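You operate a simulated robot arm through the tools that you are given. There is no shell and no other tool.

You are at the controls of a simulated robot arm. One attempt, no reset.

## Task
Clear the set honey: two bursts of the warming cap on the blue jar, then two on the white jar.
Fine: lift the cap by its handle, wait out each burst (jar and cap are hot while it runs), and put the cap back on its rest; the first jar clears its last 6% while the second warms. Set down upright: what you pick out, warming cap.

Only the result counts: the job must be done as asked and must still hold three seconds after the hand-in. Knocking over, shifting, dropping, spilling or breaking anything else fails it. A push-on lid holds only when it is set on centred and level and pressed home; a screw cap is set on level and turned clockwise until tight.

## Robot
A 6-joint arm with a two-finger parallel gripper, fixed in place. Base frame: the origin is on the floor under the middle of its stand, x ahead of it, y to its left, z up; the work surface is at about z = 0.75. Lengths are in m, angles in degrees, forces in N, time in s.
With the tool pointing down near the work surface it reaches from about 0.2 to 0.66 m from the base axis. Its first joint turns from -166.0 to 166.0 degrees. Payload 1.57 kg.
Tool frame: the origin (TCP) lies between the finger pads and is the grasp point; the fingertips stand 0.03 m ahead of it; z points along the fingers, y is the line along which they close. Largest opening 0.11 m; finger width 0.024, thickness 0.012; the body of the gripper, 0.048 by 0.112 m, starts 0.078 m behind the TCP.
Orientation is told as [roll, pitch, yaw] about the base's x, y, z axes, in that order, counted from this pose: with the fingers straight down and closing along the base's y, the tool's x points along the base's -x, its y along +y and its z along -z.

## Interface
- The arm moves only by the tool step_arm. Its argument "motion" is a list of rows, each a list of 7 numbers: the turn, a rotation vector about the tool's x, y, z in degrees, then the shift along the tool's x, y, z in m, then the closure in counts, from 0 (fully open) to 255 (shut). In form: [[wx, wy, wz, x, y, z, grip], ...]. A call has 1 to 20 rows; each row shifts and turns the commanded pose from where the row before left it, along the tool's axes as they then stand. Each row takes 0.2 s and may step no farther than 0.05 m and 8.6 degrees from the row before; otherwise, or with a gripper value out of range, the whole call is refused. Where a pose cannot be reached the arm comes as near as it can. A force on the tool above 40 N (or 10 N above the force at the start of the call, whichever is more), or a blocked arm, ends the call early, and 0.2 s more pass. The fingers move at their own pace (about 0.108 m/s each) and stop on an object; they squeeze with about 33 N. The grip force told is the motor's: it shows also when the fingers shut on nothing. Time passes only in rows, and 0.2 s behind the last, so rows that do not move let the fingers close. The reply holds the time, the measured pose of the TCP, the force on the tool along the base axes, the opening and the grip force, in the units named above and with some noise, with the torque about the TCP (base axes, N m) and any sound that the robot's microphone picked up.
- Cameras (640 x 400 px; columns grow to the right, rows downward): "scene" is fixed at [0.0487, -0.5017, 1.5732]; the picture's right is [0.58, -0.82, 0.00], its down [-0.62, -0.44, -0.65] and it looks along [0.53, 0.37, -0.76] (base axes); focal length 316 px, centre (320, 200). "wrist" rides on the gripper at [0.07, 0.016, -0.141] in the tool frame; the picture's right is [-0.23, 0.97, 0.00], its down [-0.86, -0.20, -0.48] and it looks along [-0.47, -0.11, 0.88] (tool axes); focal length 222 px, centre (320, 200). There is no depth. A picture from a camera that has moved, and an enlarged one, comes with that camera's place and axes in the base frame and with its lens.
- snapshot(camera): a new picture of that camera. No time passes.
- raise_lower(by): moves the trunk up (or, below 0, down) by that many m; the arm rides with it, the base frame stays. It gives what a move gives, with no picture.
- inspect(camera, box): a new picture of the part [left, top, right, bottom] of that camera's present view, enlarged. No time passes.
- finish_job(): hands the job in; it is judged then, once.

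Places have to be worked out from the pictures, the camera data and where the tool is seen. Open the gripper and draw the arm clear of the work before you hand the job in, unless the task says otherwise.

The tools are called after "Request:" by a JSON object that holds its "fn" and its "kwargs". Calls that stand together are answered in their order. step_arm: Moves the arm, as the interface text tells. Its arguments: {"type":"object","properties":{"motion":{"type":"array","items":{"type":"array","items":{"type":"number"}}}},"required":["motion"]} The other tools are called the same way: raise_lower (by) moves the trunk up or down; snapshot (camera) takes a picture; inspect (camera, box) takes an enlarged picture of a part of a camera's view; finish_job () hands the job in.

At the start:

```text
time_s: 0.0
ee_pos: [0.4461, -0.2172, 1.198]
tcp_rot: [0.0, 0.1, -0.1]
contact_force: [0.4, -0.2, 0.1]
moment: [0.06, 0.04, 0.02]
width: 0.11
grip_force: 0.1
trunk travel left (down, up): [-0.25, 0.34]
```

scene: 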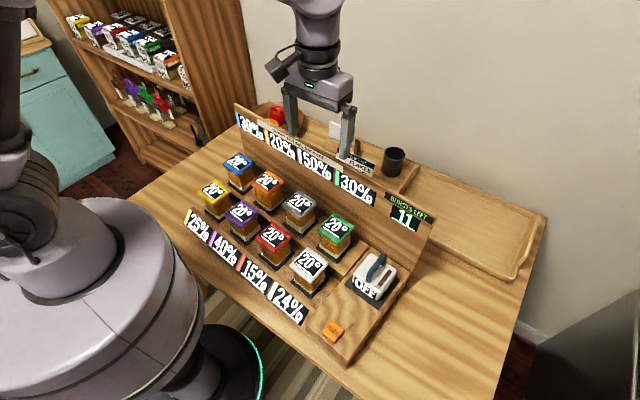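
wrist: 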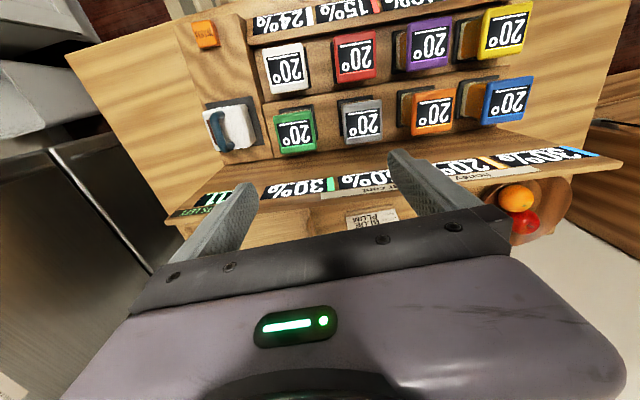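

I start by looking closely at the work area from the fixed camera to read the labels and find the cap and jars.

Request:
{"fn": "inspect", "kwargs": {"camera": "scene", "box": [180, 140, 340, 240]}}

Request:
{"fn": "inspect", "kwargs": {"camera": "scene", "box": [280, 180, 440, 280]}}

Request:
{"fn": "inspect", "kwargs": {"camera": "scene", "box": [280, 240, 440, 370]}}

Request:
{"fn": "inspect", "kwargs": {"camera": "scene", "box": [220, 90, 420, 215]}}

Request:
{"fn": "inspect", "kwargs": {"camera": "scene", "box": [170, 190, 330, 340]}}

```text
4.00 times, centred on (260, 190) of scene
camera zoom: at [0.0487, -0.5017, 1.5732], right [0.58, -0.82, 0.0], down [-0.62, -0.44, -0.65], along [0.53, 0.37, -0.76], focal length 1264 px, centre (560, 240)
```

zoom: 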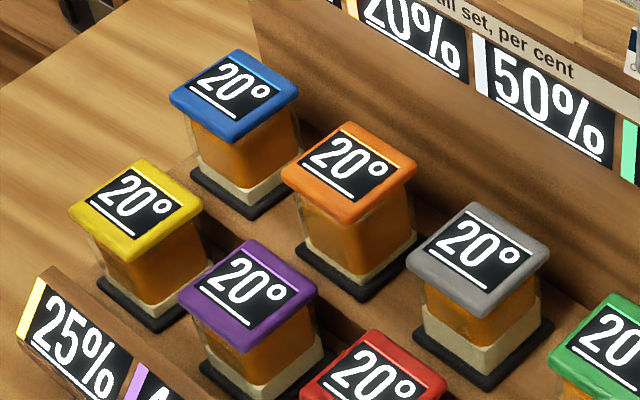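

```text
4.00 times, centred on (360, 230) of scene
camera zoom: at [0.0487, -0.5017, 1.5732], right [0.58, -0.82, 0.0], down [-0.62, -0.44, -0.65], along [0.53, 0.37, -0.76], focal length 1264 px, centre (160, 80)
```

zoom: 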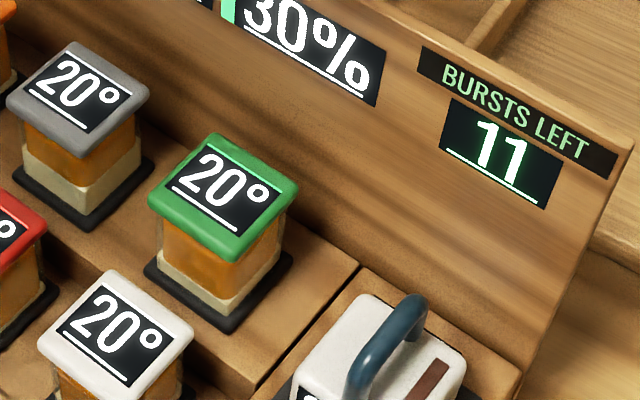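

```text
3.08 times, centred on (360, 305) of scene
camera zoom: at [0.0487, -0.5017, 1.5732], right [0.58, -0.82, 0.0], down [-0.62, -0.44, -0.65], along [0.53, 0.37, -0.76], focal length 973 px, centre (197, -123)
```

zoom: 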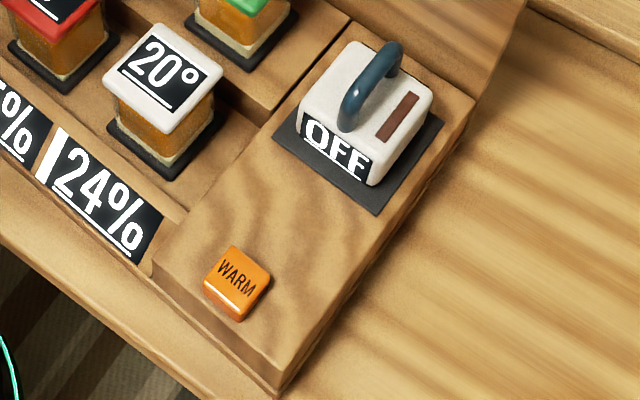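

```text
3.20 times, centred on (320, 152) of scene
camera zoom: at [0.0487, -0.5017, 1.5732], right [0.58, -0.82, 0.0], down [-0.62, -0.44, -0.65], along [0.53, 0.37, -0.76], focal length 1012 px, centre (320, 352)
```

zoom: 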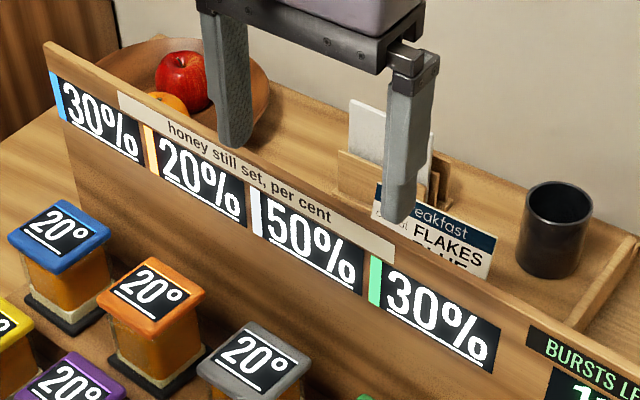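

```text
2.67 times, centred on (250, 265) of scene
camera zoom: at [0.0487, -0.5017, 1.5732], right [0.58, -0.82, 0.0], down [-0.62, -0.44, -0.65], along [0.53, 0.37, -0.76], focal length 843 px, centre (507, 27)
```

zoom: 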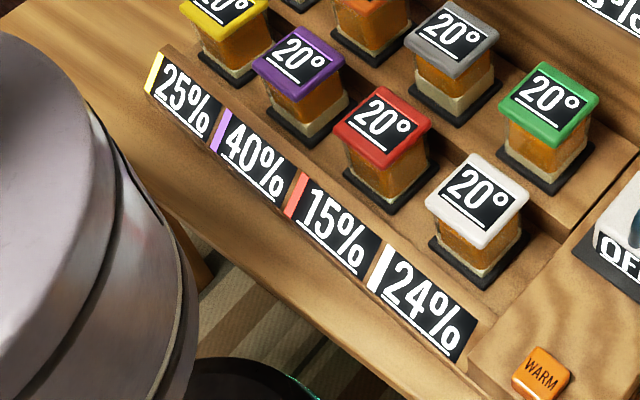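

The blue jar reads 30% set and the white one 24%; the cap sits on its rest with an orange WARM button beside it. I look at the cards and cap from the wrist camera too.

Request:
{"fn": "inspect", "kwargs": {"camera": "wrist", "box": [180, 0, 340, 100]}}

Request:
{"fn": "inspect", "kwargs": {"camera": "wrist", "box": [180, 80, 340, 180]}}

Request:
{"fn": "inspect", "kwargs": {"camera": "wrist", "box": [400, 0, 560, 130]}}

Request:
{"fn": "inspect", "kwargs": {"camera": "wrist", "box": [300, 160, 460, 260]}}

Request:
{"fn": "inspect", "kwargs": {"camera": "scene", "box": [330, 140, 410, 190]}}

```text
4.00 times, centred on (260, 50) of wrist
camera zoom: at [0.3764, -0.2005, 1.3384], right [0.23, 0.97, 0.0], down [0.86, -0.2, 0.48], along [0.47, -0.11, -0.88], focal length 888 px, centre (560, 800)
```

zoom: 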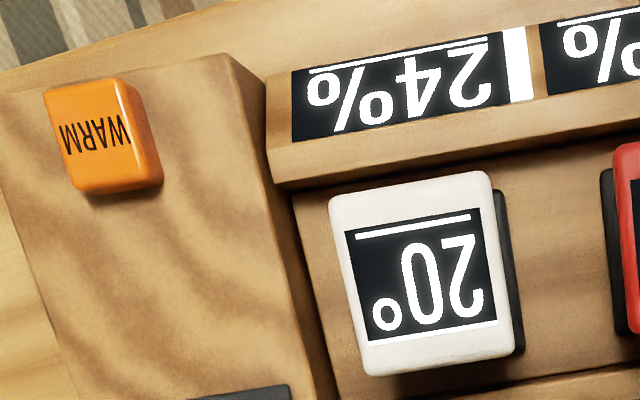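

```text
4.00 times, centred on (260, 130) of wrist
camera zoom: at [0.3764, -0.2005, 1.3384], right [0.23, 0.97, 0.0], down [0.86, -0.2, 0.48], along [0.47, -0.11, -0.88], focal length 888 px, centre (560, 480)
```

zoom: 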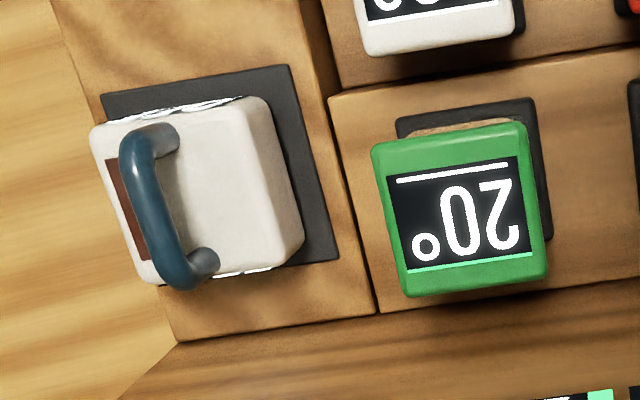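

```text
3.08 times, centred on (480, 65) of wrist
camera zoom: at [0.3764, -0.2005, 1.3384], right [0.23, 0.97, 0.0], down [0.86, -0.2, 0.48], along [0.47, -0.11, -0.88], focal length 684 px, centre (-172, 615)
```

zoom: 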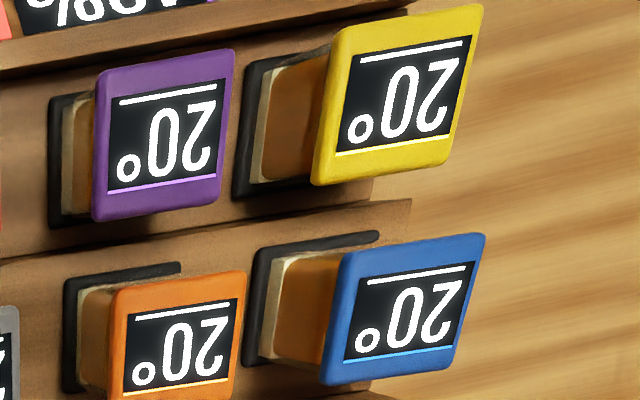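

```text
4.00 times, centred on (380, 210) of wrist
camera zoom: at [0.3764, -0.2005, 1.3384], right [0.23, 0.97, 0.0], down [0.86, -0.2, 0.48], along [0.47, -0.11, -0.88], focal length 888 px, centre (80, 160)
```

zoom: 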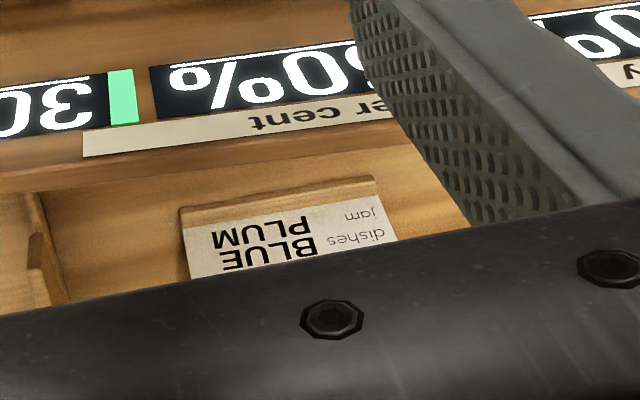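

```text
8.00 times, centred on (370, 165) of scene
camera zoom: at [0.0487, -0.5017, 1.5732], right [0.58, -0.82, 0.0], down [-0.62, -0.44, -0.65], along [0.53, 0.37, -0.76], focal length 2529 px, centre (-80, 480)
```

zoom: 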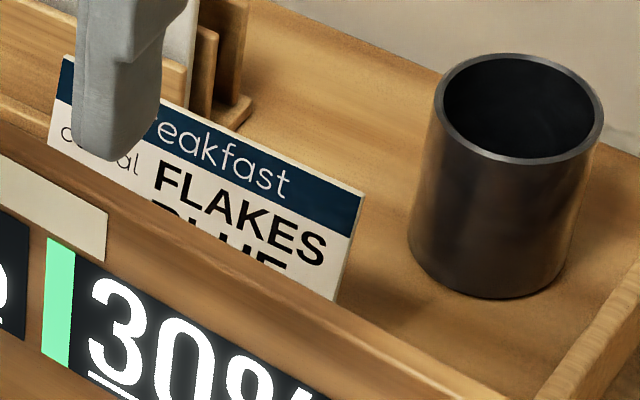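

Cards on the back rack are unrelated. By triangulation the cap is near (0.418, -0.404, top ~0.867), the blue lid near (0.480, 0.101, 0.924), the white lid near (0.347, -0.257, 0.883), with the fixture yawed about -5°. I move above the cap at a safe height for a closer look.

Request:
{"fn": "step_arm", "kwargs": {"motion": [[0, 0, 0, 0.005, -0.031, 0.016, 0], [0, 0, 0, 0.005, -0.031, 0.016, 0], [0, 0, 0, 0.005, -0.031, 0.016, 0], [0, 0, 0, 0.005, -0.031, 0.016, 0], [0, 0, 0, 0.005, -0.031, 0.016, 0], [0, 0, 0, 0.003, -0.031, 0.016, 0], [0, 0, 0, 0, 0, 0, 0]]}}

Request:
{"fn": "snapshot", "kwargs": {"camera": "wrist"}}

Request:
{"fn": "snapshot", "kwargs": {"camera": "scene"}}

```text
time_s: 1.6
ee_pos: [0.418, -0.4022, 1.1012]
tcp_rot: [0.0, -0.1, -0.1]
contact_force: [-1.0, -0.8, 0.3]
moment: [0.04, 0.02, 0.0]
width: 0.1099
grip_force: 0.0
trunk travel left (down, up): [-0.25, 0.34]
```

```text
taken
camera wrist: at [0.3479, -0.3866, 1.2424], right [0.23, 0.97, 0.0], down [0.86, -0.2, 0.48], along [0.47, -0.11, -0.88], focal length 222 px, centre (320, 200)
```

wrist: 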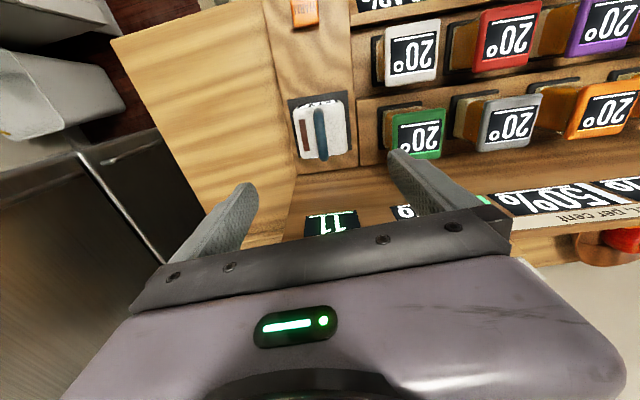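

```text
taken
```

scene: 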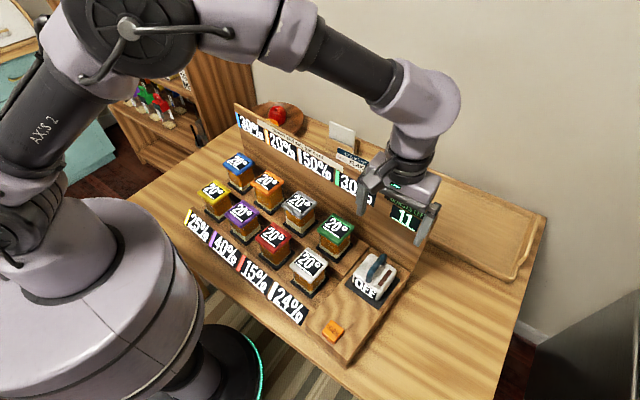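

I am over the cap area; I zoom in on the cap, the button and the white jar from this viewpoint.

Request:
{"fn": "inspect", "kwargs": {"camera": "wrist", "box": [270, 70, 390, 170]}}

Request:
{"fn": "inspect", "kwargs": {"camera": "wrist", "box": [260, 0, 360, 60]}}

Request:
{"fn": "inspect", "kwargs": {"camera": "wrist", "box": [350, 10, 470, 160]}}

Request:
{"fn": "inspect", "kwargs": {"camera": "scene", "box": [330, 235, 410, 315]}}

```text
4.00 times, centred on (330, 120) of wrist
camera zoom: at [0.3479, -0.3866, 1.2424], right [0.23, 0.97, 0.0], down [0.86, -0.2, 0.48], along [0.47, -0.11, -0.88], focal length 888 px, centre (280, 520)
```

zoom: 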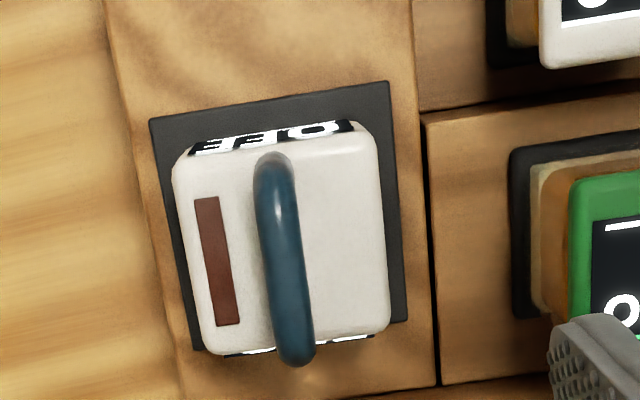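

```text
6.40 times, centred on (310, 30) of wrist
camera zoom: at [0.3479, -0.3866, 1.2424], right [0.23, 0.97, 0.0], down [0.86, -0.2, 0.48], along [0.47, -0.11, -0.88], focal length 1422 px, centre (384, 1288)
```

zoom: 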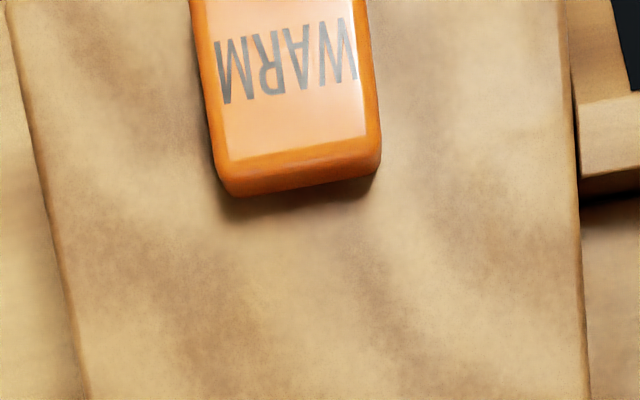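

```text
2.67 times, centred on (410, 85) of wrist
camera zoom: at [0.3479, -0.3866, 1.2424], right [0.23, 0.97, 0.0], down [0.86, -0.2, 0.48], along [0.47, -0.11, -0.88], focal length 592 px, centre (80, 507)
```

zoom: 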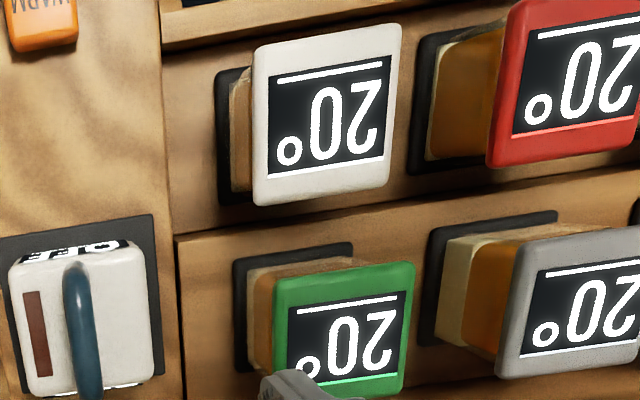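

```text
5.00 times, centred on (370, 275) of scene
camera zoom: at [0.0487, -0.5017, 1.5732], right [0.58, -0.82, 0.0], down [-0.62, -0.44, -0.65], along [0.53, 0.37, -0.76], focal length 1580 px, centre (70, -175)
```

zoom: 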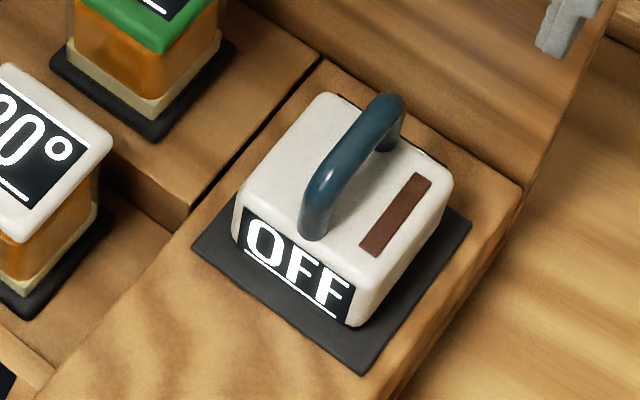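

The cap is about 0.077 m square, centred near (0.422, -0.402), yaw about -5°, with the handle bar along the fixture's depth, so the fingers should close along fixture y. I turn the tool -5° in yaw and come down to z = 1.0 above it for a precise view.

Request:
{"fn": "step_arm", "kwargs": {"motion": [[0, 0, 5, 0, 0, 0, 0], [0, 0, 0, -0.0044, 0.0011, 0.033, 0], [0, 0, 0, 0, 0, 0.034, 0], [0, 0, 0, 0, 0, 0.034, 0], [0, 0, 0, 0, 0, 0, 0]]}}

Request:
{"fn": "snapshot", "kwargs": {"camera": "wrist"}}

Request:
{"fn": "inspect", "kwargs": {"camera": "scene", "box": [330, 215, 430, 315]}}

```text
time_s: 2.8
ee_pos: [0.4239, -0.4018, 1.0008]
tcp_rot: [0.1, 0.0, -4.9]
contact_force: [-1.0, 0.5, 1.1]
moment: [0.0, 0.01, 0.03]
width: 0.1099
grip_force: 0.1
trunk travel left (down, up): [-0.25, 0.34]
```

```text
taken
camera wrist: at [0.3552, -0.3799, 1.1415], right [0.31, 0.95, 0.0], down [0.83, -0.27, 0.48], along [0.45, -0.15, -0.88], focal length 222 px, centre (320, 200)
```

wrist: 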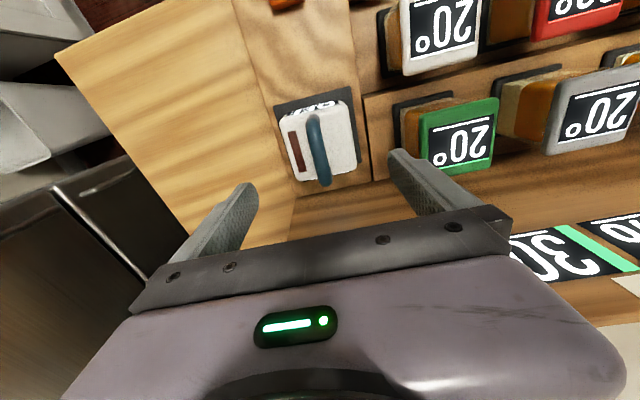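

```text
4.00 times, centred on (380, 265) of scene
camera zoom: at [0.0487, -0.5017, 1.5732], right [0.58, -0.82, 0.0], down [-0.62, -0.44, -0.65], along [0.53, 0.37, -0.76], focal length 1264 px, centre (80, -60)
```

zoom: 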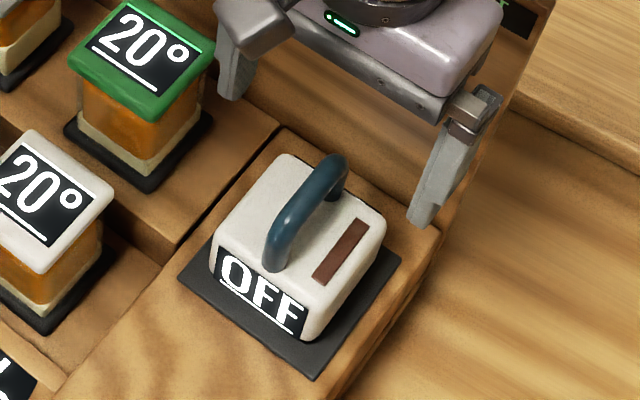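

I zoom in on the cap handle in this closer wrist view.

Request:
{"fn": "inspect", "kwargs": {"camera": "wrist", "box": [260, 80, 380, 200]}}

```text
3.33 times, centred on (320, 140) of wrist
camera zoom: at [0.3552, -0.3799, 1.1415], right [0.31, 0.95, 0.0], down [0.83, -0.27, 0.48], along [0.45, -0.15, -0.88], focal length 740 px, centre (320, 400)
```

zoom: 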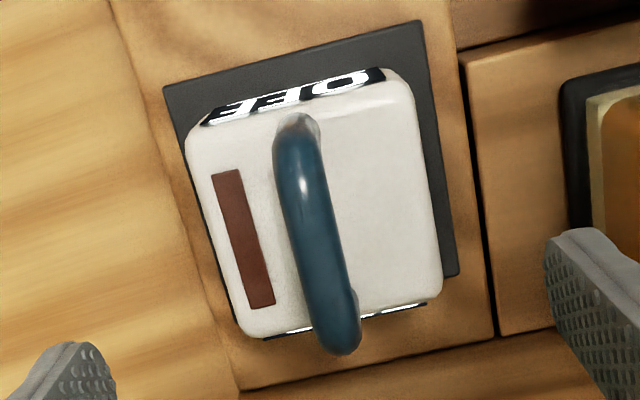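

The handle sits centred on the cap: bar axis at about (0.421, -0.402), z ≈ 0.91, lined up with the tool's plane to about a millimetre. I descend so the fingers straddle the bar with the tips still above the cap top.

Request:
{"fn": "step_arm", "kwargs": {"motion": [[0, 0, 0, 0.003, 0, 0.03, 0], [0, 0, 0, 0, 0, 0.03, 0], [0, 0, 0, 0, 0, 0.015, 0], [0, 0, 0, 0, 0, 0, 0]]}}

Request:
{"fn": "inspect", "kwargs": {"camera": "wrist", "box": [240, 110, 400, 230]}}

Request:
{"fn": "inspect", "kwargs": {"camera": "scene", "box": [330, 215, 430, 315]}}

```text
time_s: 3.8
ee_pos: [0.4182, -0.4017, 0.9259]
tcp_rot: [-0.1, 0.0, -5.0]
contact_force: [-0.4, 0.7, -0.1]
moment: [-0.02, 0.0, 0.01]
width: 0.1102
grip_force: 0.1
trunk travel left (down, up): [-0.25, 0.34]
```

```text
3.33 times, centred on (320, 170) of wrist
camera zoom: at [0.3509, -0.3792, 1.0669], right [0.31, 0.95, 0.0], down [0.83, -0.27, 0.48], along [0.45, -0.15, -0.88], focal length 740 px, centre (320, 300)
```

zoom: 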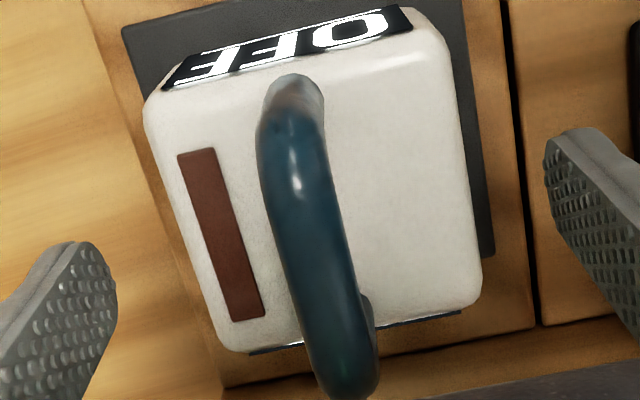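

```text
4.00 times, centred on (380, 265) of scene
camera zoom: at [0.0487, -0.5017, 1.5732], right [0.58, -0.82, 0.0], down [-0.62, -0.44, -0.65], along [0.53, 0.37, -0.76], focal length 1264 px, centre (80, -60)
```

zoom: 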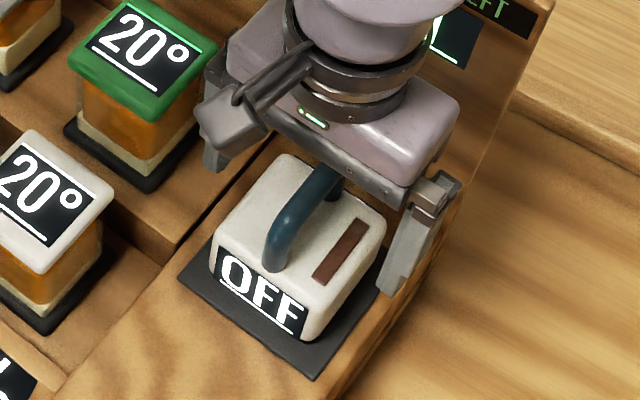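

The fingers straddle the bar evenly and the tips are above the cap top. I lower 10 mm more and close on the handle.

Request:
{"fn": "step_arm", "kwargs": {"motion": [[0, 0, 0, 0, 0, 0.01, 0], [0, 0, 0, 0, 0, 0, 0], [0, 0, 0, 0, 0, 0, 255], [0, 0, 0, 0, 0, 0, 255], [0, 0, 0, 0, 0, 0, 255], [0, 0, 0, 0, 0, 0, 255]]}}

Request:
{"fn": "snapshot", "kwargs": {"camera": "wrist"}}

Request:
{"fn": "inspect", "kwargs": {"camera": "scene", "box": [330, 215, 430, 315]}}

```text
time_s: 5.2
ee_pos: [0.4182, -0.4019, 0.9165]
tcp_rot: [0.0, 0.0, -5.0]
contact_force: [-1.3, -0.9, 0.7]
moment: [0.0, -0.05, 0.0]
width: 0.0142
grip_force: 30.6
trunk travel left (down, up): [-0.25, 0.34]
```

```text
taken
camera wrist: at [0.3505, -0.3791, 1.0568], right [0.31, 0.95, 0.0], down [0.83, -0.27, 0.48], along [0.45, -0.15, -0.88], focal length 222 px, centre (320, 200)
```

wrist: 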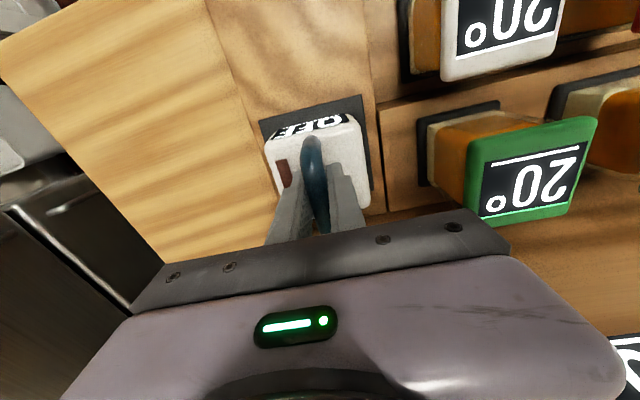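

```text
4.00 times, centred on (380, 265) of scene
camera zoom: at [0.0487, -0.5017, 1.5732], right [0.58, -0.82, 0.0], down [-0.62, -0.44, -0.65], along [0.53, 0.37, -0.76], focal length 1264 px, centre (80, -60)
```

zoom: 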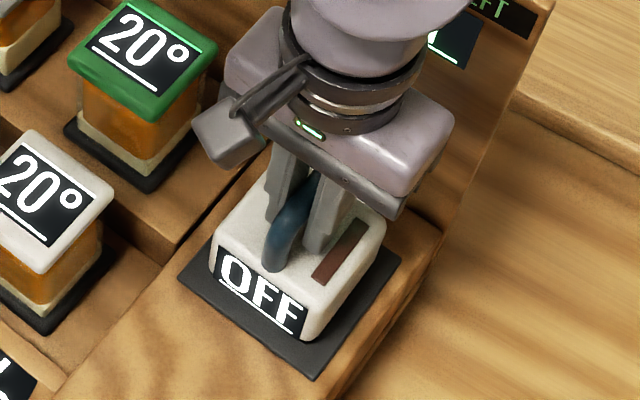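

The handle is gripped (width 0.0142, at TCP (0.4182, -0.4019, 0.9165), yaw -5.0), which is the pose to return to. I lift straight up slowly and check that the cap comes along level.

Request:
{"fn": "step_arm", "kwargs": {"motion": [[0, 0, 0, 0, 0, -0.01, 255], [0, 0, 0, 0, 0, -0.02, 255], [0, 0, 0, 0, 0, -0.03, 255], [0, 0, 0, 0, 0, -0.04, 255], [0, 0, 0, 0, 0, -0.04, 255], [0, 0, 0, 0, 0, -0.04, 255], [0, 0, 0, 0, 0, -0.01, 255], [0, 0, 0, 0, 0, 0, 255]]}}

Request:
{"fn": "snapshot", "kwargs": {"camera": "wrist"}}

Request:
{"fn": "snapshot", "kwargs": {"camera": "scene"}}

```text
time_s: 7.0
ee_pos: [0.42, -0.4014, 1.1059]
tcp_rot: [0.0, 0.0, -5.0]
contact_force: [-0.2, 0.4, -4.3]
moment: [-0.01, 0.01, -0.02]
width: 0.0145
grip_force: 30.9
trunk travel left (down, up): [-0.25, 0.34]
```

```text
taken
camera wrist: at [0.3515, -0.3792, 1.2462], right [0.31, 0.95, 0.0], down [0.83, -0.27, 0.48], along [0.45, -0.15, -0.88], focal length 222 px, centre (320, 200)
```

wrist: 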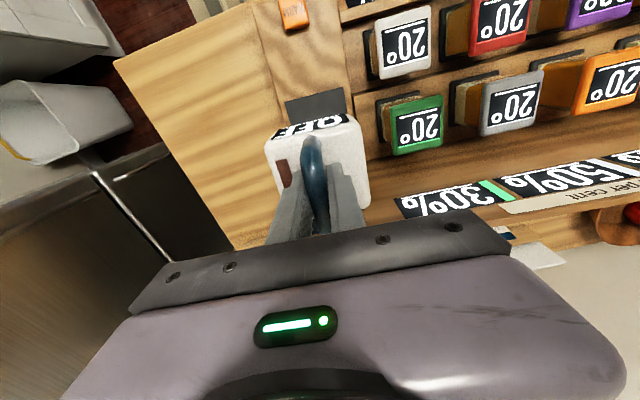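

```text
taken
```

scene: 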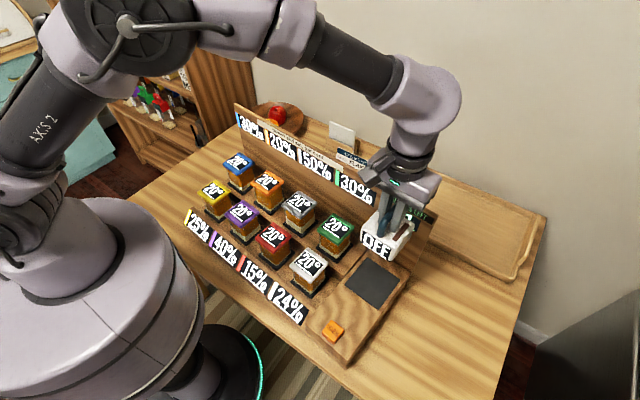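

The cap is up and level (about 4.3 N). I carry it at this height towards the blue jar, stopping a little short so the wrist camera sees the blue jar unobstructed.

Request:
{"fn": "step_arm", "kwargs": {"motion": [[0, 0, 0, 0.005, 0.02, 0, 255], [0, 0, 0, 0.005, 0.04, 0, 255], [0, 0, 0, 0.005, 0.04, 0, 255], [0, 0, 0, 0.005, 0.04, 0, 255], [0, 0, 0, 0.005, 0.04, 0, 255], [0, 0, 0, 0.005, 0.04, 0, 255], [0, 0, 0, 0.005, 0.04, 0, 255], [0, 0, 0, 0.005, 0.04, 0, 255], [0, 0, 0, 0.005, 0.04, 0, 255], [0, 0, 0, 0.005, 0.04, 0, 255], [0, 0, 0, 0.005, 0.04, 0, 255], [0, 0, 0, 0.003, 0.02, 0, 255], [0, 0, 0, 0, 0, 0, 255]]}}

Request:
{"fn": "snapshot", "kwargs": {"camera": "wrist"}}

Request:
{"fn": "snapshot", "kwargs": {"camera": "scene"}}

```text
time_s: 9.8
ee_pos: [0.402, 0.0399, 1.1079]
tcp_rot: [0.1, 0.0, -5.0]
contact_force: [-0.4, -0.3, -3.8]
moment: [-0.03, 0.01, 0.0]
width: 0.0149
grip_force: 30.9
trunk travel left (down, up): [-0.25, 0.34]
```

```text
taken
camera wrist: at [0.3335, 0.0623, 1.2478], right [0.31, 0.95, 0.0], down [0.83, -0.27, 0.48], along [0.45, -0.15, -0.88], focal length 222 px, centre (320, 200)
```

wrist: 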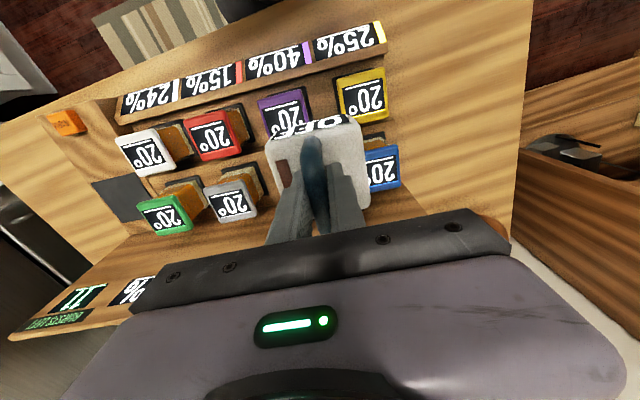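

```text
taken
```

scene: 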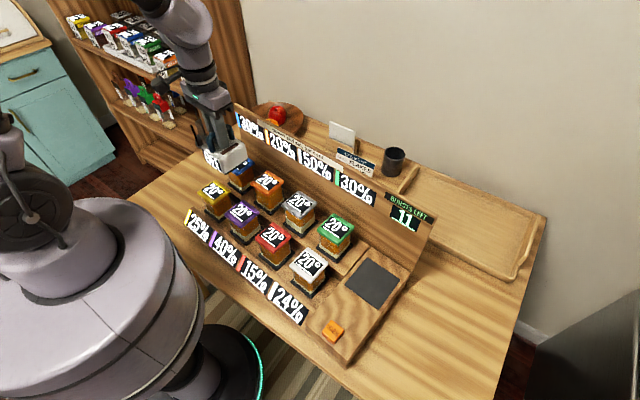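

The held cap hides part of the blue jar; I back off about 4 cm in y to see its whole lid.

Request:
{"fn": "step_arm", "kwargs": {"motion": [[0, 0, 0, 0, -0.02, 0, 255], [0, 0, 0, 0, -0.025, 0, 255], [0, 0, 0, 0, 0, 0, 255]]}}

Request:
{"fn": "inspect", "kwargs": {"camera": "wrist", "box": [350, 110, 470, 210]}}

Request:
{"fn": "inspect", "kwargs": {"camera": "wrist", "box": [260, 90, 380, 210]}}

```text
time_s: 10.6
ee_pos: [0.3969, -0.0046, 1.1063]
tcp_rot: [-0.1, 0.0, -5.0]
contact_force: [-0.5, 0.0, -4.2]
moment: [-0.01, 0.03, 0.0]
width: 0.0142
grip_force: 30.8
trunk travel left (down, up): [-0.25, 0.34]
```

```text
4.00 times, centred on (410, 160) of wrist
camera zoom: at [0.3293, 0.0178, 1.2468], right [0.31, 0.95, 0.0], down [0.83, -0.27, 0.48], along [0.45, -0.15, -0.88], focal length 888 px, centre (-40, 360)
```

zoom: 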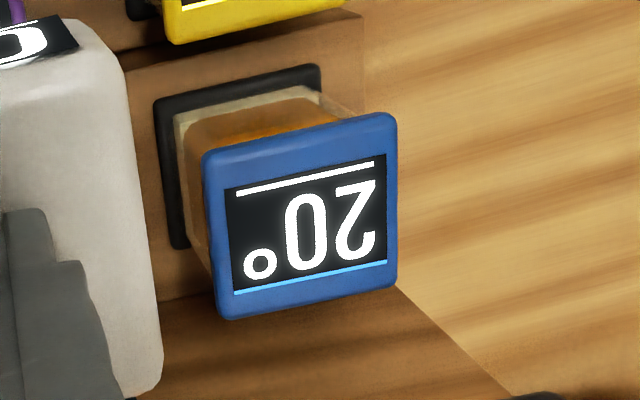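

```text
3.33 times, centred on (320, 150) of wrist
camera zoom: at [0.3293, 0.0178, 1.2468], right [0.31, 0.95, 0.0], down [0.83, -0.27, 0.48], along [0.45, -0.15, -0.88], focal length 740 px, centre (320, 367)
```

zoom: 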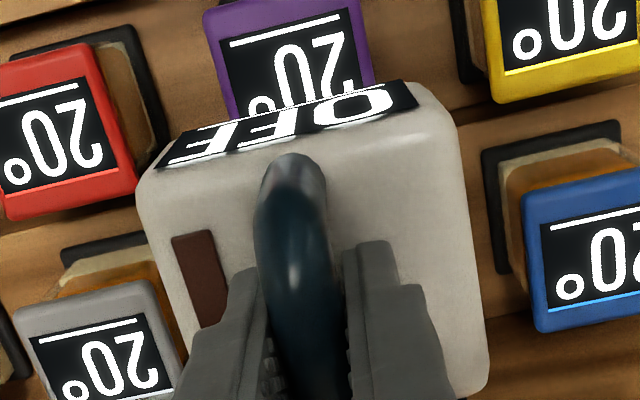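

Combining both cameras, the blue lid's top centre is about (0.483, 0.109, 0.915), 0.069 m square, yaw -5°; the held cap's centre is about 3 mm beyond the TCP in x. I move above the jar and lower to a hover with about 3 cm clearance to check alignment in the scene view.

Request:
{"fn": "step_arm", "kwargs": {"motion": [[0, 0, 0, -0.0182, 0.0301, 0, 255], [0, 0, 0, -0.0182, 0.0301, 0, 255], [0, 0, 0, -0.0182, 0.0301, 0, 255], [0, 0, 0, -0.0182, 0.0301, 0, 255], [0, 0, 0, 0, 0, 0.033, 255], [0, 0, 0, 0, 0, 0.033, 255], [0, 0, 0, 0, 0, 0, 255]]}}

Request:
{"fn": "inspect", "kwargs": {"camera": "scene", "box": [190, 110, 290, 210]}}

Request:
{"fn": "snapshot", "kwargs": {"camera": "wrist"}}

```text
time_s: 12.2
ee_pos: [0.4808, 0.1109, 1.0404]
tcp_rot: [0.0, 0.0, -5.0]
contact_force: [0.4, 0.3, -4.0]
moment: [-0.04, 0.03, -0.01]
width: 0.0143
grip_force: 30.4
trunk travel left (down, up): [-0.25, 0.34]
```

```text
4.00 times, centred on (240, 160) of scene
camera zoom: at [0.0487, -0.5017, 1.5732], right [0.58, -0.82, 0.0], down [-0.62, -0.44, -0.65], along [0.53, 0.37, -0.76], focal length 1264 px, centre (640, 360)
```

zoom: 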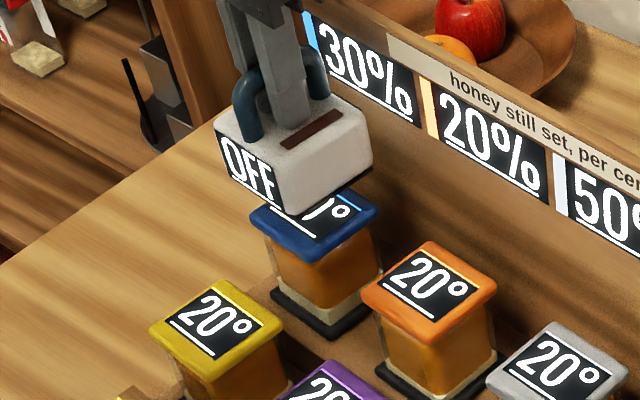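

```text
taken
camera wrist: at [0.4136, 0.1325, 1.1806], right [0.31, 0.95, 0.0], down [0.83, -0.27, 0.48], along [0.45, -0.15, -0.88], focal length 222 px, centre (320, 200)
```

wrist: 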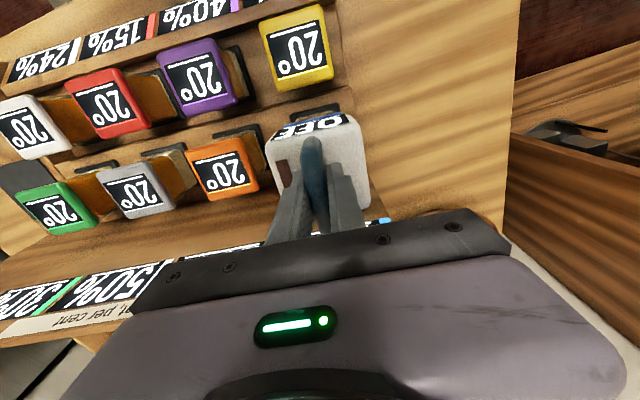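

Projected into the scene view, the cap's underside centre would land at about the lid's centre (within ~2 px of zoom). I lower 2 cm and check again.

Request:
{"fn": "step_arm", "kwargs": {"motion": [[0, 0, 0, 0, 0, 0.01, 255], [0, 0, 0, 0, 0, 0.01, 255], [0, 0, 0, 0, 0, 0, 255]]}}

Request:
{"fn": "inspect", "kwargs": {"camera": "scene", "box": [210, 130, 270, 190]}}

Request:
{"fn": "inspect", "kwargs": {"camera": "wrist", "box": [260, 90, 380, 210]}}

```text
time_s: 13.0
ee_pos: [0.4815, 0.1099, 1.0191]
tcp_rot: [-0.1, -0.1, -5.0]
contact_force: [-0.1, 0.5, -3.2]
moment: [0.0, 0.01, 0.03]
width: 0.0142
grip_force: 30.5
trunk travel left (down, up): [-0.25, 0.34]
```

```text
6.67 times, centred on (240, 160) of scene
camera zoom: at [0.0487, -0.5017, 1.5732], right [0.58, -0.82, 0.0], down [-0.62, -0.44, -0.65], along [0.53, 0.37, -0.76], focal length 2107 px, centre (853, 467)
```

zoom: 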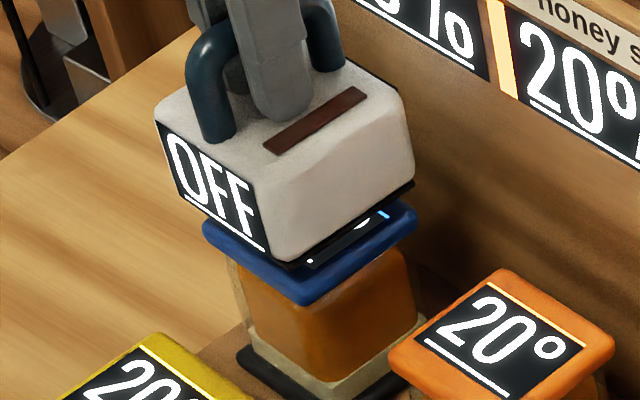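

```text
3.33 times, centred on (320, 150) of wrist
camera zoom: at [0.4131, 0.1324, 1.1602], right [0.31, 0.95, 0.0], down [0.83, -0.27, 0.48], along [0.45, -0.15, -0.88], focal length 740 px, centre (320, 367)
```

zoom: 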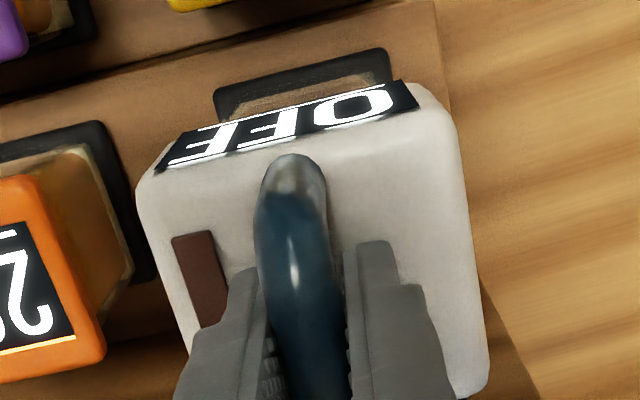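

The cap is about centred over the lid, perhaps 1–1.5 mm too far in +y. I correct by about (+1, -1.4) mm and lower further in small steps, watching the force.

Request:
{"fn": "step_arm", "kwargs": {"motion": [[0, 0, 0, -0.001, -0.0013, 0.004, 255], [0, 0, 0, 0, 0, 0.003, 255], [0, 0, 0, 0, 0, 0, 255]]}}

Request:
{"fn": "inspect", "kwargs": {"camera": "scene", "box": [210, 130, 270, 190]}}

```text
time_s: 13.8
ee_pos: [0.4819, 0.1076, 1.0121]
tcp_rot: [0.0, 0.0, -5.0]
contact_force: [-0.7, 0.4, -3.5]
moment: [-0.01, 0.01, 0.01]
width: 0.0142
grip_force: 29.8
trunk travel left (down, up): [-0.25, 0.34]
```

```text
6.67 times, centred on (240, 160) of scene
camera zoom: at [0.0487, -0.5017, 1.5732], right [0.58, -0.82, 0.0], down [-0.62, -0.44, -0.65], along [0.53, 0.37, -0.76], focal length 2107 px, centre (853, 467)
```

zoom: 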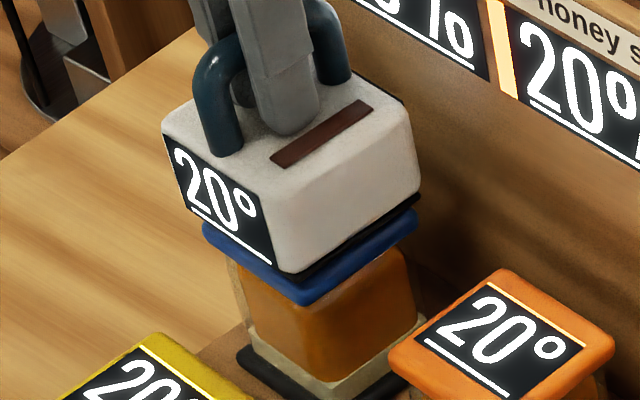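

The cap's display has switched from OFF to 20°, so it senses the blue jar; the force shows I still carry its weight. I lower in 2 mm steps until it lands.

Request:
{"fn": "step_arm", "kwargs": {"motion": [[0, 0, 0, 0, 0, 0.002, 255], [0, 0, 0, 0, 0, 0.002, 255], [0, 0, 0, 0, 0, 0, 255]]}}

Request:
{"fn": "inspect", "kwargs": {"camera": "scene", "box": [210, 130, 270, 190]}}

```text
time_s: 14.6
ee_pos: [0.4814, 0.1085, 1.0084]
tcp_rot: [0.1, 0.0, -5.1]
contact_force: [0.7, 0.6, -3.3]
moment: [0.0, -0.02, 0.0]
width: 0.0144
grip_force: 30.8
trunk travel left (down, up): [-0.25, 0.34]
```

```text
6.67 times, centred on (240, 160) of scene
camera zoom: at [0.0487, -0.5017, 1.5732], right [0.58, -0.82, 0.0], down [-0.62, -0.44, -0.65], along [0.53, 0.37, -0.76], focal length 2107 px, centre (853, 467)
```

zoom: 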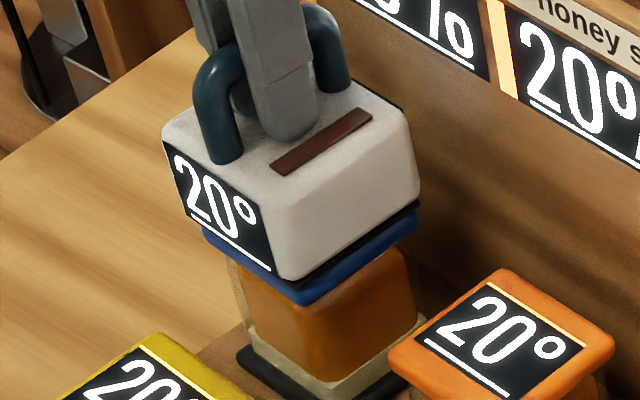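

Still carried. I zoom in to judge how the cap's lower edge lines up with the lid edges.

Request:
{"fn": "inspect", "kwargs": {"camera": "scene", "box": [222, 150, 262, 180]}}

Request:
{"fn": "snapshot", "kwargs": {"camera": "wrist"}}

```text
13.33 times, centred on (242, 165) of scene
camera zoom: at [0.0487, -0.5017, 1.5732], right [0.58, -0.82, 0.0], down [-0.62, -0.44, -0.65], along [0.53, 0.37, -0.76], focal length 4215 px, centre (1360, 667)
```

zoom: 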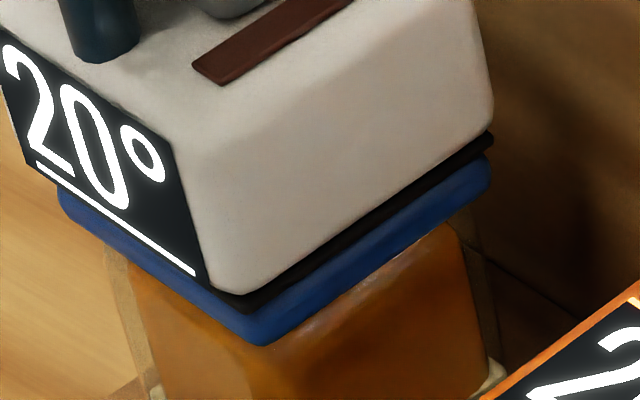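

```text
taken
camera wrist: at [0.4128, 0.1314, 1.1493], right [0.31, 0.95, 0.0], down [0.83, -0.27, 0.48], along [0.45, -0.15, -0.88], focal length 222 px, centre (320, 200)
```

wrist: 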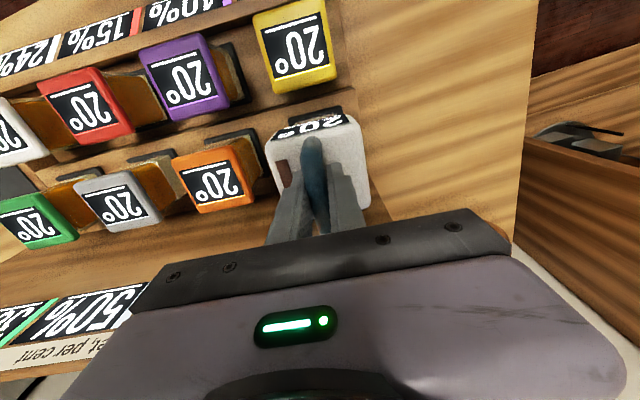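

The cap seems about 1.5 mm too far toward scene-left; I nudge it by (+1, -1.3) mm and continue down in small steps.

Request:
{"fn": "step_arm", "kwargs": {"motion": [[0, 0, 0, -0.0011, -0.0012, 0.001, 255], [0, 0, 0, 0, 0, 0.002, 255], [0, 0, 0, 0, 0, 0, 255]]}}

Request:
{"fn": "inspect", "kwargs": {"camera": "scene", "box": [222, 150, 262, 180]}}

```text
time_s: 15.4
ee_pos: [0.4821, 0.1076, 1.0074]
tcp_rot: [0.1, -0.2, -5.0]
contact_force: [3.9, 2.6, 24.2]
moment: [0.0, 0.55, -0.04]
width: 0.0144
grip_force: 30.4
trunk travel left (down, up): [-0.25, 0.34]
```

```text
13.33 times, centred on (242, 165) of scene
camera zoom: at [0.0487, -0.5017, 1.5732], right [0.58, -0.82, 0.0], down [-0.62, -0.44, -0.65], along [0.53, 0.37, -0.76], focal length 4215 px, centre (1360, 667)
```

zoom: 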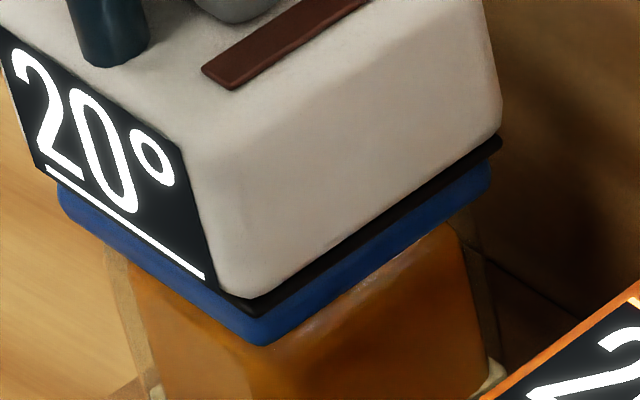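

Contact: about 28 N of push at TCP z ≈ 1.007, so the cap sits on top of the lid. I ease off by 2 mm so I'm not pressing, and check edge overlap more carefully, using the orange lid for its thickness.

Request:
{"fn": "step_arm", "kwargs": {"motion": [[0, 0, 0, 0, 0, -0.0025, 255], [0, 0, 0, 0, 0, 0, 255]]}}

Request:
{"fn": "inspect", "kwargs": {"camera": "scene", "box": [222, 150, 262, 180]}}

Request:
{"fn": "inspect", "kwargs": {"camera": "scene", "box": [248, 168, 288, 198]}}

```text
time_s: 16.0
ee_pos: [0.4802, 0.1081, 1.0071]
tcp_rot: [0.0, 0.2, -5.2]
contact_force: [-0.6, 0.1, -3.6]
moment: [0.0, 0.0, -0.01]
width: 0.0142
grip_force: 30.2
trunk travel left (down, up): [-0.25, 0.34]
```

```text
13.33 times, centred on (242, 165) of scene
camera zoom: at [0.0487, -0.5017, 1.5732], right [0.58, -0.82, 0.0], down [-0.62, -0.44, -0.65], along [0.53, 0.37, -0.76], focal length 4215 px, centre (1360, 667)
```

zoom: 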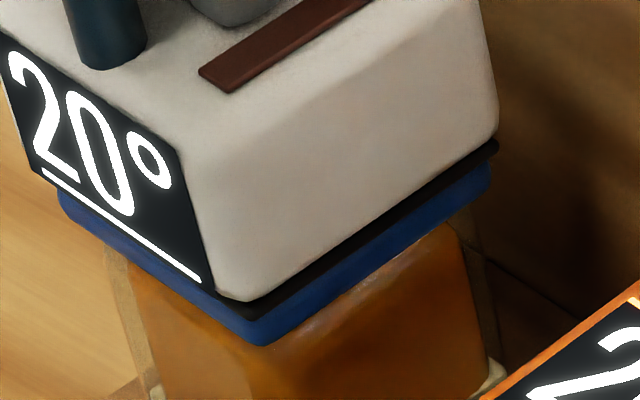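

```text
13.33 times, centred on (268, 183) of scene
camera zoom: at [0.0487, -0.5017, 1.5732], right [0.58, -0.82, 0.0], down [-0.62, -0.44, -0.65], along [0.53, 0.37, -0.76], focal length 4215 px, centre (1013, 427)
```

zoom: 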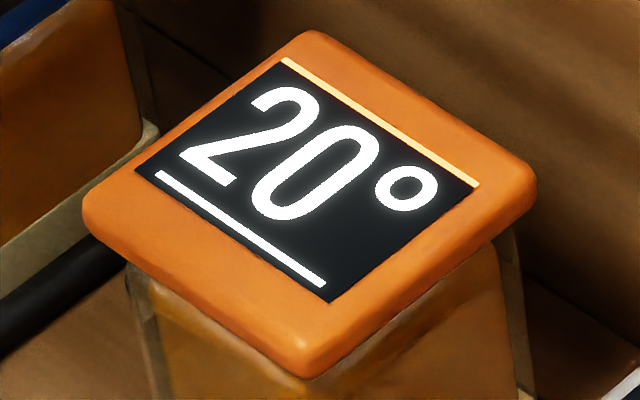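

The cap edges suggest it's ~2 mm too far in +y. I lift 2 mm, shift (-1, -2) mm, and set it down lightly.

Request:
{"fn": "step_arm", "kwargs": {"motion": [[0, 0, 0, 0, 0, -0.002, 255], [0, 0, 0, 0.0008, -0.0021, 0, 255], [0, 0, 0, 0, 0, 0.002, 255], [0, 0, 0, 0, 0, 0.0008, 255], [0, 0, 0, 0, 0, 0, 255]]}}

Request:
{"fn": "inspect", "kwargs": {"camera": "scene", "box": [222, 150, 262, 180]}}

```text
time_s: 17.2
ee_pos: [0.4795, 0.106, 1.0073]
tcp_rot: [0.0, 0.1, -5.0]
contact_force: [-0.5, 0.8, 2.9]
moment: [0.01, -0.12, 0.02]
width: 0.0142
grip_force: 31.0
trunk travel left (down, up): [-0.25, 0.34]
```

```text
13.33 times, centred on (242, 165) of scene
camera zoom: at [0.0487, -0.5017, 1.5732], right [0.58, -0.82, 0.0], down [-0.62, -0.44, -0.65], along [0.53, 0.37, -0.76], focal length 4215 px, centre (1360, 667)
```

zoom: 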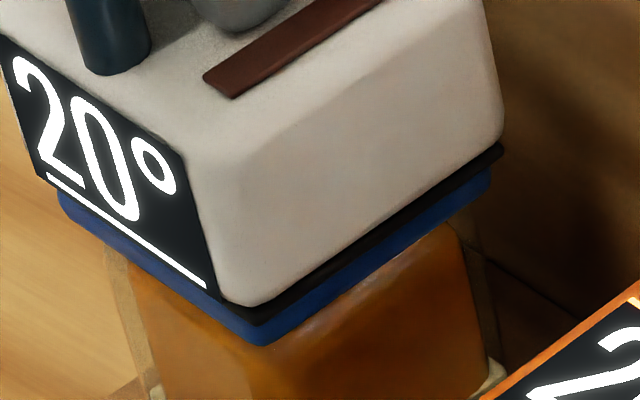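

The cap is resting centred and level on the blue lid with a light load. I open the fingers and rise straight up clear of the handle.

Request:
{"fn": "step_arm", "kwargs": {"motion": [[0, 0, 0, 0, 0, 0, 0], [0, 0, 0, 0, 0, 0, 0], [0, 0, 0, 0, 0, 0, 0], [0, 0, 0, 0, 0, 0, 0], [0, 0, 0, 0, 0, -0.01, 0], [0, 0, 0, 0, 0, -0.02, 0], [0, 0, 0, 0, 0, -0.04, 0], [0, 0, 0, 0, 0, -0.04, 0], [0, 0, 0, 0, 0, 0, 0]]}}

Request:
{"fn": "snapshot", "kwargs": {"camera": "scene"}}

Request:
{"fn": "inspect", "kwargs": {"camera": "scene", "box": [210, 130, 270, 190]}}

Request:
{"fn": "inspect", "kwargs": {"camera": "wrist", "box": [240, 80, 400, 220]}}

```text
time_s: 19.2
ee_pos: [0.4805, 0.1083, 1.116]
tcp_rot: [-0.1, 0.0, -5.0]
contact_force: [0.4, -1.2, 0.2]
moment: [-0.01, -0.02, -0.01]
width: 0.1101
grip_force: 0.1
trunk travel left (down, up): [-0.25, 0.34]
```

```text
taken
```

scene: 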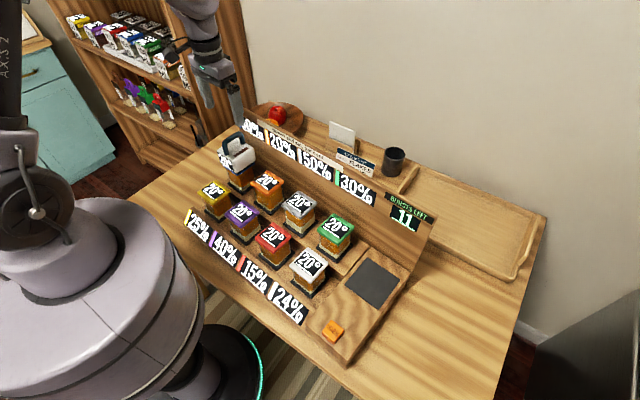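

```text
6.67 times, centred on (240, 160) of scene
camera zoom: at [0.0487, -0.5017, 1.5732], right [0.58, -0.82, 0.0], down [-0.62, -0.44, -0.65], along [0.53, 0.37, -0.76], focal length 2107 px, centre (853, 467)
```

zoom: 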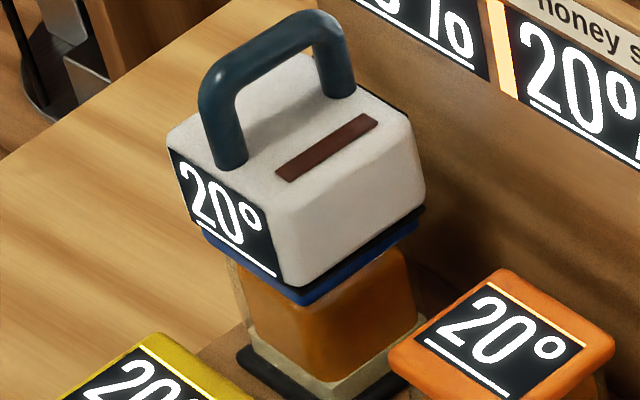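

```text
2.86 times, centred on (320, 150) of wrist
camera zoom: at [0.4133, 0.1291, 1.257], right [0.31, 0.95, 0.0], down [0.83, -0.27, 0.48], along [0.45, -0.15, -0.88], focal length 635 px, centre (320, 343)
```

zoom: 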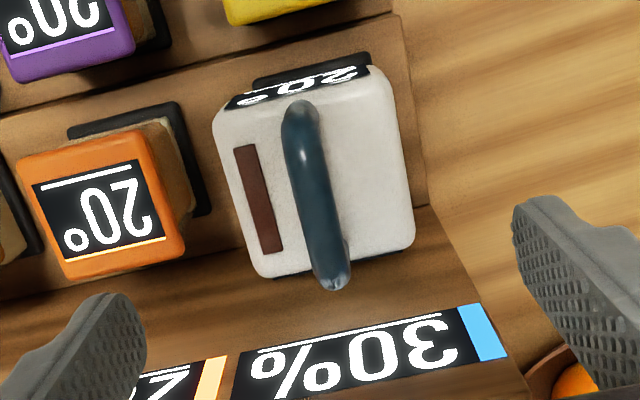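

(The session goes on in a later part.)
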